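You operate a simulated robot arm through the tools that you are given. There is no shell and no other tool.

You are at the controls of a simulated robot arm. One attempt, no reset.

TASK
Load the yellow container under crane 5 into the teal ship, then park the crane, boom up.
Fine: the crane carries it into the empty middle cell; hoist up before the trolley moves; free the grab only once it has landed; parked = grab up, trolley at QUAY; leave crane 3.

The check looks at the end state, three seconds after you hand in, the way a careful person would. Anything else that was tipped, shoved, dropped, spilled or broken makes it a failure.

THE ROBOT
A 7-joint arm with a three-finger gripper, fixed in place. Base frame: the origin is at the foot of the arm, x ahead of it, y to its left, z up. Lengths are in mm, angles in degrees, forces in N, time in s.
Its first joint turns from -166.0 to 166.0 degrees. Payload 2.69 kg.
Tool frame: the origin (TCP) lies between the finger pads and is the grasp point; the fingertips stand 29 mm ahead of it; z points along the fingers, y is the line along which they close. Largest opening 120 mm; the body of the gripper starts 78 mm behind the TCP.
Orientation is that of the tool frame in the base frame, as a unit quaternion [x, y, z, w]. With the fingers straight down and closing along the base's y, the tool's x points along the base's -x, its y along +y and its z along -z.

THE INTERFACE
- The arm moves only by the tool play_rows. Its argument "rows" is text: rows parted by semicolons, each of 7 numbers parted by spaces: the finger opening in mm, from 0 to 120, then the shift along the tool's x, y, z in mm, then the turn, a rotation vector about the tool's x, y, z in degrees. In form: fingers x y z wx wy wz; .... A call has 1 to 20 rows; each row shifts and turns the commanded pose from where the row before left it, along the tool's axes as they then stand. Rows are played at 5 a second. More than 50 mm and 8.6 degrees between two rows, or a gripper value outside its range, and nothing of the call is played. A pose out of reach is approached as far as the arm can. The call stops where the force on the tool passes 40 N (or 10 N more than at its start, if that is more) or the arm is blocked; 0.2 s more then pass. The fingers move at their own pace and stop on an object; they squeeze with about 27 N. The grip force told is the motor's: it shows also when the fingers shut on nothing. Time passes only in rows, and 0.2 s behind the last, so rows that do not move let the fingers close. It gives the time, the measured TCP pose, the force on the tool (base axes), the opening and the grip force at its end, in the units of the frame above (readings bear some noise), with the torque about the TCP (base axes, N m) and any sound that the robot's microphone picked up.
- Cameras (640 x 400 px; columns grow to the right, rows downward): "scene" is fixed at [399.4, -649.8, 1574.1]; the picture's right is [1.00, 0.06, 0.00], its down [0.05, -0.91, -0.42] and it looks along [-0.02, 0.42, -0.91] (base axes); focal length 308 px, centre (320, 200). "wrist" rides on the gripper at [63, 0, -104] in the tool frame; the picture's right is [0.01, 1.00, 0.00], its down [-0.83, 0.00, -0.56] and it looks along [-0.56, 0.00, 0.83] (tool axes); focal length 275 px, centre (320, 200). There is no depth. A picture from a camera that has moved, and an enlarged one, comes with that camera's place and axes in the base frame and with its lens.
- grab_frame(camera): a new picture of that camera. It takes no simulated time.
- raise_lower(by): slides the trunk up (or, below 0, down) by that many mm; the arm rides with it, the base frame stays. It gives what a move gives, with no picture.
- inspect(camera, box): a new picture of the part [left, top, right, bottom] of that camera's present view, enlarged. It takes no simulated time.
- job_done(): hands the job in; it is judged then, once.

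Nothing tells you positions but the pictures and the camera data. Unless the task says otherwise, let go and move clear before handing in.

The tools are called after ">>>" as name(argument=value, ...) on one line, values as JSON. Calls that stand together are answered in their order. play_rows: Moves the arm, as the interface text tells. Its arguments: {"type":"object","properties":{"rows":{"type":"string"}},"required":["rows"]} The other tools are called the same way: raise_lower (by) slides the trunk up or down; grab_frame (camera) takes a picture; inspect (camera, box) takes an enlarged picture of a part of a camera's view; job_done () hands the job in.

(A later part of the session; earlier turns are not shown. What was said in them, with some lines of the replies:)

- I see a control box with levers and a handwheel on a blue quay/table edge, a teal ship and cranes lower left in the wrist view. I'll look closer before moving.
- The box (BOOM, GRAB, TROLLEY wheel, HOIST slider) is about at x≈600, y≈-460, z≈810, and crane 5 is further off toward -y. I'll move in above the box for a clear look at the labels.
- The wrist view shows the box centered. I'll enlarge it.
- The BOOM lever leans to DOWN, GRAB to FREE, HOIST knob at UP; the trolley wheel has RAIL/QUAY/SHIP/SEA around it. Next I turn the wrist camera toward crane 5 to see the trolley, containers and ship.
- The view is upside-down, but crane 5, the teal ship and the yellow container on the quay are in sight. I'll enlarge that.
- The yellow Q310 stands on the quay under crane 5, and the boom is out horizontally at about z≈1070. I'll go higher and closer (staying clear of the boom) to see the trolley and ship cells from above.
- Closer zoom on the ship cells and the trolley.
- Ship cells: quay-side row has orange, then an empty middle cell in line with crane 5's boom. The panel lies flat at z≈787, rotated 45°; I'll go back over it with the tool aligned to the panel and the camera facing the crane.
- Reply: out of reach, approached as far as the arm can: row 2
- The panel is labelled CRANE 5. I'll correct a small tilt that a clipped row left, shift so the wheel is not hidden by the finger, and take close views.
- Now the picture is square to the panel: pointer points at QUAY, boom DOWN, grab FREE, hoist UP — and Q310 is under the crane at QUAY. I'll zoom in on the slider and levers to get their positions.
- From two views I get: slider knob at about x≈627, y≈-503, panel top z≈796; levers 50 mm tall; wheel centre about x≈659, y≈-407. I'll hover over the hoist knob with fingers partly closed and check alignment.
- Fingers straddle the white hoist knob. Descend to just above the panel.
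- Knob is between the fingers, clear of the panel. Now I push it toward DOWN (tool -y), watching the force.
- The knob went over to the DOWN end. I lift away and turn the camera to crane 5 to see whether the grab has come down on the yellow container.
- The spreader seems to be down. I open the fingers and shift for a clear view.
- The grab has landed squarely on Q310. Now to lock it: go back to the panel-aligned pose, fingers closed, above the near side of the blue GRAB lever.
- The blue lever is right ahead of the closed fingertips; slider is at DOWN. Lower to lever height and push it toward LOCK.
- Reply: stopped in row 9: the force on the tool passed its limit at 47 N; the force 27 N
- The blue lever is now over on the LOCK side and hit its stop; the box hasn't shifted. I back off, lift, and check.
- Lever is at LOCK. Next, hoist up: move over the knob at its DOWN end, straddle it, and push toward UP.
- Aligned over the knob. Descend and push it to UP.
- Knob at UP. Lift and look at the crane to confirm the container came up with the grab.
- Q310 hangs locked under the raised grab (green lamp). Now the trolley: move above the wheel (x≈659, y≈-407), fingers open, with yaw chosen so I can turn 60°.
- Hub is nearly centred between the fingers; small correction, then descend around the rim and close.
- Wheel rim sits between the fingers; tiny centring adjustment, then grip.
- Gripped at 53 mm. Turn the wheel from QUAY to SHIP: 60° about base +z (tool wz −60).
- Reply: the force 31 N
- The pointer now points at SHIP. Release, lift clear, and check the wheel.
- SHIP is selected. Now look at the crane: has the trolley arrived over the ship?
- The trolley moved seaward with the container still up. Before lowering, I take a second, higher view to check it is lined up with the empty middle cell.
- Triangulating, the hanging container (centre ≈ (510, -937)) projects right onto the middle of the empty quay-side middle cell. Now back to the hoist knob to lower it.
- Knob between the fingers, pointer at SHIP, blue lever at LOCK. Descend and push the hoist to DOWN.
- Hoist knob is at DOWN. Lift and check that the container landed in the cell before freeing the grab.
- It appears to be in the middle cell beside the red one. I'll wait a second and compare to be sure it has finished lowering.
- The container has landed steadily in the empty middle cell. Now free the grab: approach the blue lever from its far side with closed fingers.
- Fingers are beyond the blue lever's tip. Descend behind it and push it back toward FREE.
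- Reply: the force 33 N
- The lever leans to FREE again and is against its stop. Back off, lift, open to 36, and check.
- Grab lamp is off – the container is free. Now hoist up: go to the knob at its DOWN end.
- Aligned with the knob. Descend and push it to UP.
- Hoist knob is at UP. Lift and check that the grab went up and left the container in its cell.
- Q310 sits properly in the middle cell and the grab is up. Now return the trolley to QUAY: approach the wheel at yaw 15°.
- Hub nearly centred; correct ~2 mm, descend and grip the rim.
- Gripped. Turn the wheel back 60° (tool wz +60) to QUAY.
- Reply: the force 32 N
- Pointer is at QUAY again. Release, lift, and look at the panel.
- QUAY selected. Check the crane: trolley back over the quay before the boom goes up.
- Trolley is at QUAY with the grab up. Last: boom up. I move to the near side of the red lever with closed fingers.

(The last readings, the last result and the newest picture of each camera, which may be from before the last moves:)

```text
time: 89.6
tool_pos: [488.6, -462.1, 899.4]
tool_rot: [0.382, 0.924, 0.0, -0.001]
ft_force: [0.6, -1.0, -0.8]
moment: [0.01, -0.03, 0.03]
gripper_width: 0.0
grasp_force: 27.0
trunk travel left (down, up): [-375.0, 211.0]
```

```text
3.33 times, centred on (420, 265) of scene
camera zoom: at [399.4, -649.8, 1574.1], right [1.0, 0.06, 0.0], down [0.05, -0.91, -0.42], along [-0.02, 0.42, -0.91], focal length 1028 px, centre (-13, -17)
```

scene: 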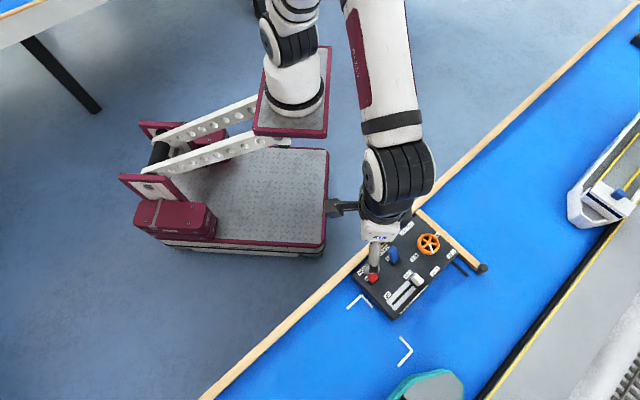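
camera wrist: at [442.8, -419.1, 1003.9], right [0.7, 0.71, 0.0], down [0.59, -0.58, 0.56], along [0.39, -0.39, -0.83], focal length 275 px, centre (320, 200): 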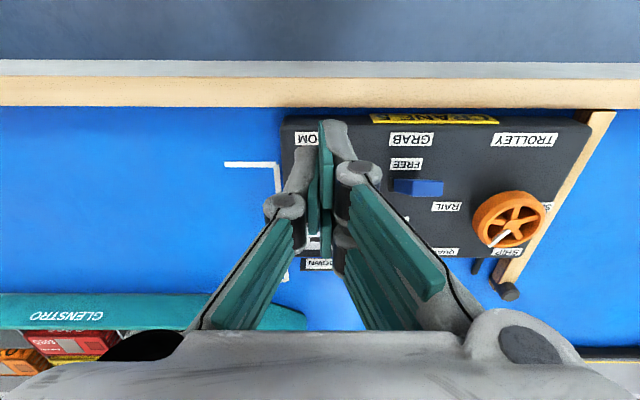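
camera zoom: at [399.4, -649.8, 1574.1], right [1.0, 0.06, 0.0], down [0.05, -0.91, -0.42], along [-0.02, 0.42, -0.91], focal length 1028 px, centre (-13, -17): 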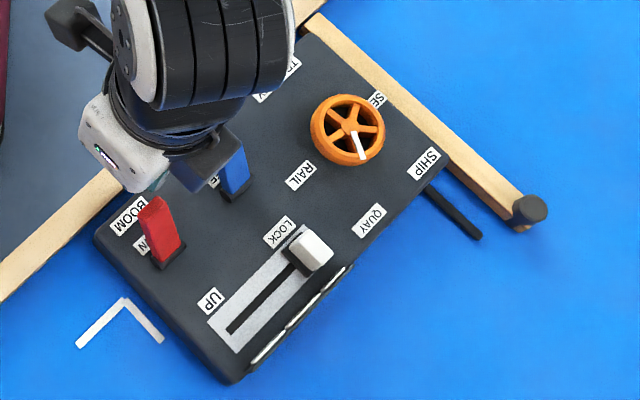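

Fingers are just on the near side of the red lever. Lower and push it toward UP.

>>> play_rows(rows="0 0 -3 20 0 0 0; 0 0 0 20 0 0 0; 0 -8 0 0 0 0 0; 0 -8 0 0 0 0 0; 0 -8 0 0 0 0 0; 0 -8 0 0 0 0 0; 0 -6 0 0 0 0 0; 0 -5 0 0 0 0 0; 0 -4 0 0 0 0 0; 0 -4 0 0 0 0 0; 0 0 0 0 0 0 0")

>>> inspect(camera="scene", box=[345, 205, 495, 325])

>>> grab_frame(camera="wrist")

```text
time: 91.9
tool_pos: [514.9, -498.5, 859.2]
tool_rot: [0.381, 0.924, 0.005, -0.006]
ft_force: [-8.0, 13.5, 18.4]
moment: [0.12, -0.1, 0.18]
gripper_width: 0.0
grasp_force: 27.2
trunk travel left (down, up): [-375.0, 211.0]
stopped in row 11: the force on the tool passed its limit at 41 N (the readings are from after the stop); the commanded pose is now the measured one
```

```text
3.33 times, centred on (420, 265) of scene
camera zoom: at [399.4, -649.8, 1574.1], right [1.0, 0.06, 0.0], down [0.05, -0.91, -0.42], along [-0.02, 0.42, -0.91], focal length 1028 px, centre (-13, -17)
```

zoom: 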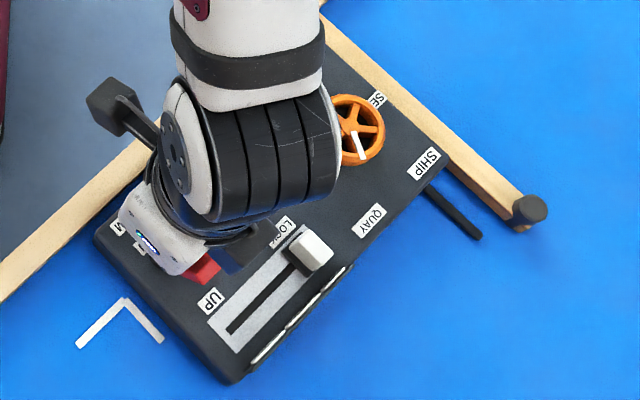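

```text
taken
camera wrist: at [471.1, -457.1, 965.0], right [0.7, 0.71, 0.0], down [0.6, -0.59, 0.54], along [0.39, -0.38, -0.84], focal length 275 px, centre (320, 200)
```

wrist: 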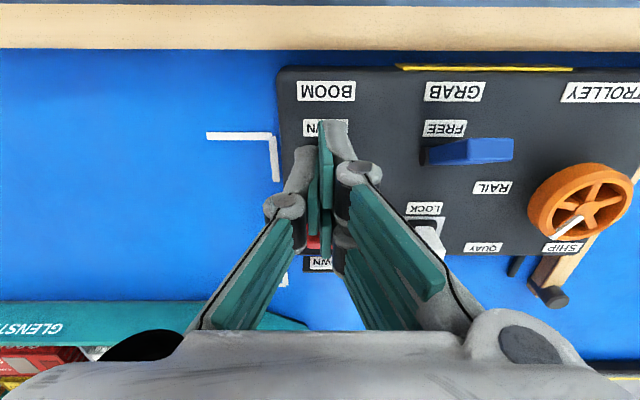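

Red lever is over to the UP side. Back off, lift and check the panel, then the crane.

>>> play_rows(rows="0 6 0 0 0 0 0; 0 6 0 -20 0 0 0; 0 10 0 -40 0 0 0; 0 10 0 -40 0 0 0; 60 0 0 0 0 0 0; 120 0 0 0 0 0 0")

>>> inspect(camera="scene", box=[345, 205, 495, 325])

>>> grab_frame(camera="wrist")

```text
time: 93.3
tool_pos: [494.6, -481.0, 957.5]
tool_rot: [0.382, 0.924, 0.004, -0.006]
ft_force: [-0.3, -0.1, 0.5]
moment: [0.0, -0.01, -0.01]
gripper_width: 118.8
grasp_force: 0.0
trunk travel left (down, up): [-375.0, 211.0]
```

```text
3.33 times, centred on (420, 265) of scene
camera zoom: at [399.4, -649.8, 1574.1], right [1.0, 0.06, 0.0], down [0.05, -0.91, -0.42], along [-0.02, 0.42, -0.91], focal length 1028 px, centre (-13, -17)
```

zoom: 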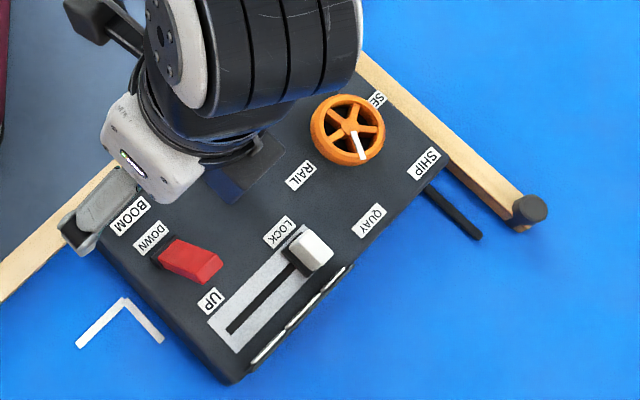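

```text
taken
camera wrist: at [450.2, -438.3, 1063.8], right [0.7, 0.71, 0.0], down [0.6, -0.59, 0.54], along [0.39, -0.38, -0.84], focal length 275 px, centre (320, 200)
```

wrist: 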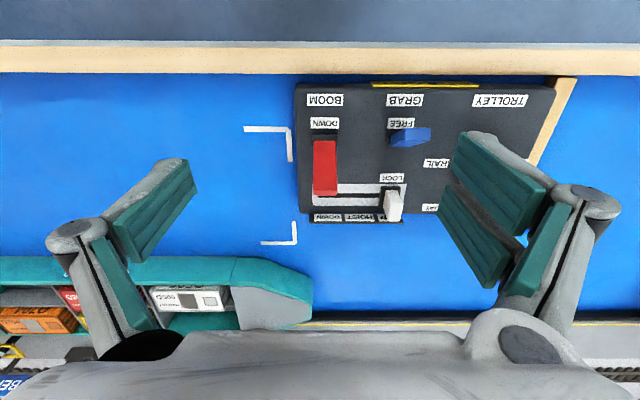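

Panel: boom lever UP, grab FREE, hoist UP, wheel QUAY. Now look at the crane.

>>> play_rows(rows="120 0 0 -26 0 -0.8 7; 120 0 0 -26 0 0 7; 120 0 0 -26 0 0 7; 120 0 0 -26 0 0 7; 120 0 0 -26 0 0 7; 120 -38 0 0 0 -7 0; 120 -38 0 0 0 -7 0; 120 0 0 0 0 -7 0; 120 0 0 0 0 0 0; 120 0 0 0 0 0 0")

>>> grab_frame(camera="wrist")

>>> inspect(camera="wrist", box=[190, 100, 430, 330])

>>> inspect(camera="wrist", box=[200, 200, 440, 400])

```text
time: 95.5
tool_pos: [507.6, -554.9, 1092.4]
tool_rot: [0.632, 0.753, -0.116, 0.14]
ft_force: [1.1, -0.6, -0.3]
moment: [0.02, 0.0, 0.02]
gripper_width: 119.8
grasp_force: 0.0
trunk travel left (down, up): [-375.0, 211.0]
```

```text
taken
camera wrist: at [490.1, -461.1, 1167.7], right [0.98, 0.18, 0.0], down [0.1, -0.57, 0.82], along [0.15, -0.8, -0.58], focal length 275 px, centre (320, 200)
```

wrist: 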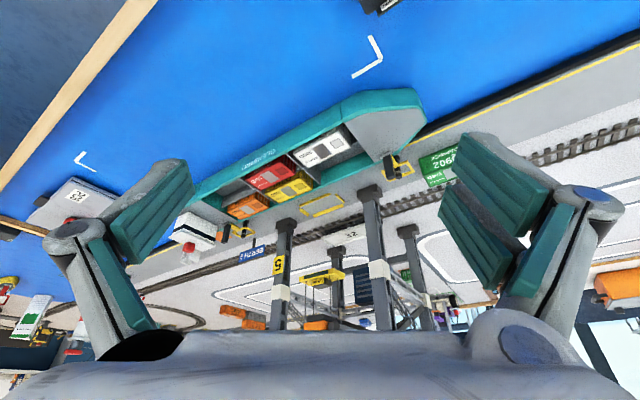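

```text
1.74 times, centred on (310, 215) of wrist
camera zoom: at [490.1, -461.1, 1167.7], right [0.98, 0.18, 0.0], down [0.1, -0.57, 0.82], along [0.15, -0.8, -0.58], focal length 479 px, centre (337, 174)
```

zoom: 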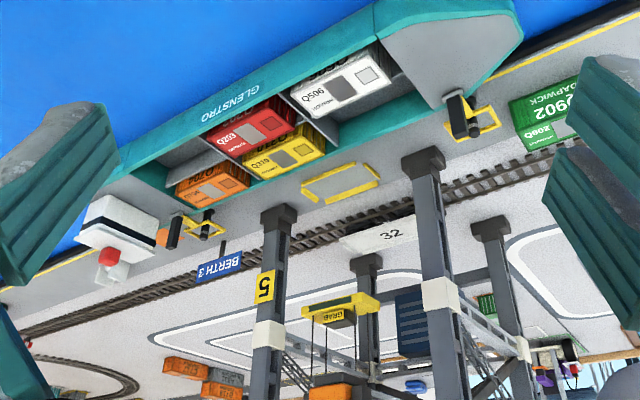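

```text
2.00 times, centred on (320, 300) of wrist
camera zoom: at [490.1, -461.1, 1167.7], right [0.98, 0.18, 0.0], down [0.1, -0.57, 0.82], along [0.15, -0.8, -0.58], focal length 551 px, centre (320, 0)
```

zoom: 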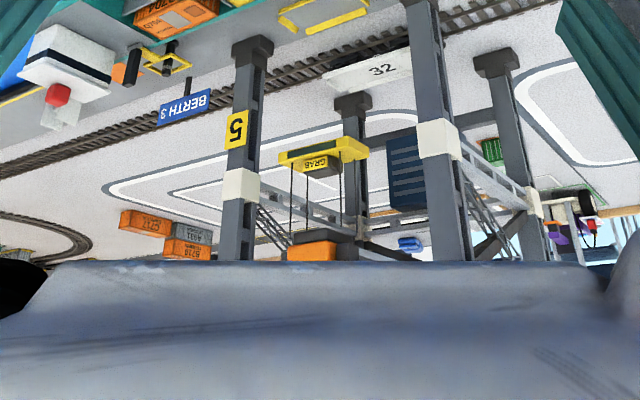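

Container in the cell, grab up at QUAY, boom has swung out of the picture. One higher look to confirm the boom is up and crane 3 and the rest are undisturbed.

>>> play_rows(rows="120 -16 -10 -36 0 0 0; 120 -16 -10 -36 0 0 0; 120 -16 -10 -36 0 0 0; 120 -16 -10 -36 0 0 0; 120 -16 -10 -36 0 0 0; 120 0 0 0 0 0 0; 120 0 0 0 0 0 0")

>>> grab_frame(camera="wrist")

>>> inspect(camera="wrist", box=[200, 140, 440, 330])

>>> grab_frame(camera="scene")

```text
time: 97.1
tool_pos: [460.5, -575.0, 1290.8]
tool_rot: [0.631, 0.754, -0.116, 0.139]
ft_force: [0.3, 0.0, -0.4]
moment: [-0.04, -0.01, -0.01]
gripper_width: 120.4
grasp_force: 0.1
trunk travel left (down, up): [-375.0, 211.0]
```

```text
taken
camera wrist: at [443.4, -480.6, 1365.1], right [0.98, 0.18, 0.0], down [0.1, -0.57, 0.82], along [0.15, -0.8, -0.58], focal length 275 px, centre (320, 200)
```

wrist: 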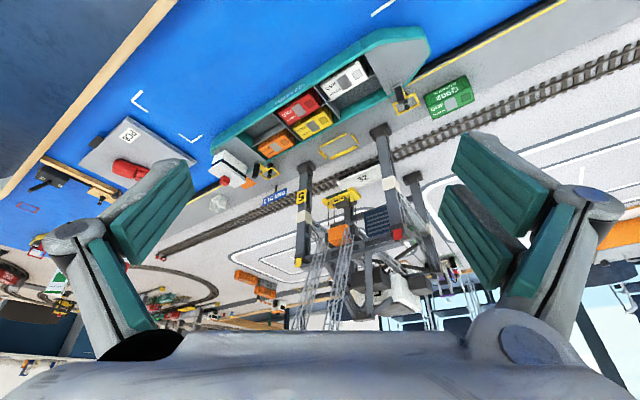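

```text
2.11 times, centred on (320, 235) of wrist
camera zoom: at [443.4, -480.6, 1365.1], right [0.98, 0.18, 0.0], down [0.1, -0.57, 0.82], along [0.15, -0.8, -0.58], focal length 580 px, centre (320, 126)
```

zoom: 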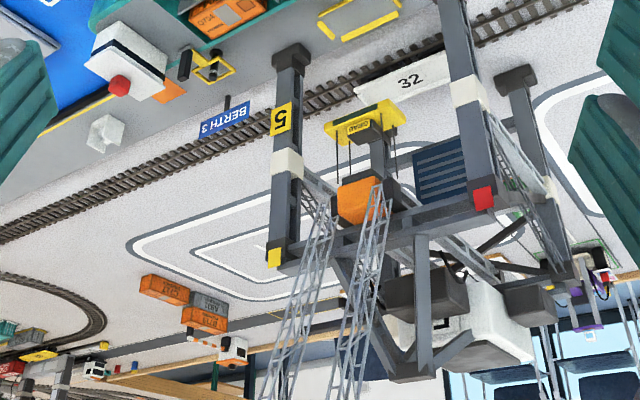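

```text
taken
```

scene: 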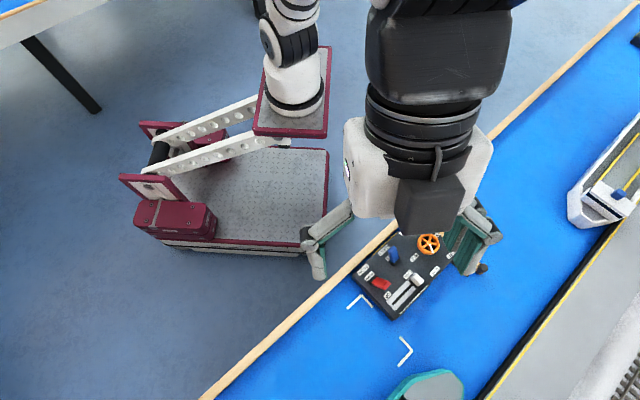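

The boom is raised steeply, the trolley and empty grab are up at QUAY, and Q310 rests in the middle cell. I wait a moment for the boom to settle and check once more.

>>> play_rows(rows="120 0 0 0 0 0 0; 120 0 0 0 0 0 0; 120 0 0 0 0 0 0; 120 0 0 0 0 0 0; 120 0 0 0 0 0 0; 120 0 0 0 0 0 0; 120 0 0 0 0 0 0; 120 0 0 0 0 0 0; 120 0 0 0 0 0 0; 120 0 0 0 0 0 0")

>>> inspect(camera="wrist", box=[200, 140, 440, 330])

>>> inspect(camera="wrist", box=[230, 60, 420, 180])

>>> inspect(camera="scene", box=[345, 215, 465, 325])

```text
time: 99.3
tool_pos: [460.8, -574.6, 1289.2]
tool_rot: [0.631, 0.754, -0.116, 0.139]
ft_force: [0.2, 0.9, 0.1]
moment: [-0.04, 0.02, 0.01]
gripper_width: 120.0
grasp_force: 0.1
trunk travel left (down, up): [-375.0, 211.0]
```

```text
2.11 times, centred on (320, 235) of wrist
camera zoom: at [443.5, -480.6, 1365.0], right [0.98, 0.18, 0.0], down [0.1, -0.57, 0.82], along [0.15, -0.8, -0.58], focal length 580 px, centre (320, 126)
```

zoom: 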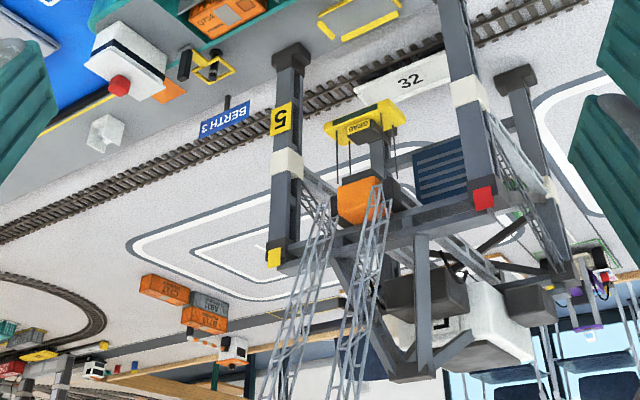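

```text
3.33 times, centred on (325, 120) of wrist
camera zoom: at [443.5, -480.6, 1365.0], right [0.98, 0.18, 0.0], down [0.1, -0.57, 0.82], along [0.15, -0.8, -0.58], focal length 918 px, centre (303, 467)
```

zoom: 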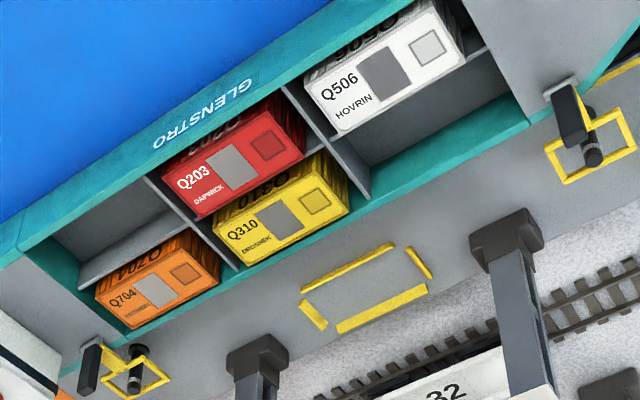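

```text
3.64 times, centred on (405, 270) of scene
camera zoom: at [399.4, -649.8, 1574.1], right [1.0, 0.06, 0.0], down [0.05, -0.91, -0.42], along [-0.02, 0.42, -0.91], focal length 1121 px, centre (11, -54)
```

zoom: 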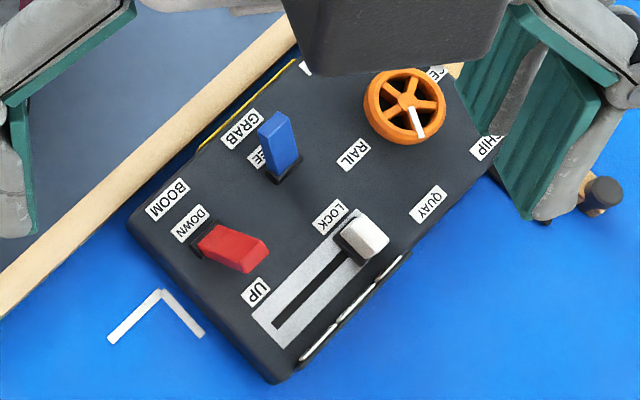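

Everything is at rest: Q310 is in the empty middle cell, the grab is free and up, and the trolley is at QUAY. The boom is up, crane 3 was never touched, and the arm is clear, so I hand in now.

>>> job_done()

```text
The job is handed in.
```

The yellow container Q310 is in the empty middle cell of the teal ship, and crane 5 is parked with its boom up. The job is handed in.

- **Loading:** I lowered the grab onto Q310 at the quay and locked it. I hoisted it fully, then ran the trolley to SHIP and lowered it into the cell. I freed the grab only after checking that the container had landed and stopped moving.
- **Parking:** The grab is up and empty and the trolley is back at QUAY. The boom lever is at UP, and the last pictures show the boom raised steeply and not moving.
- **The rest:** I never touched crane 3. In the final pictures the other containers in the ship were in place and the control box had not shifted. The arm ended clear of everything, with the gripper open.
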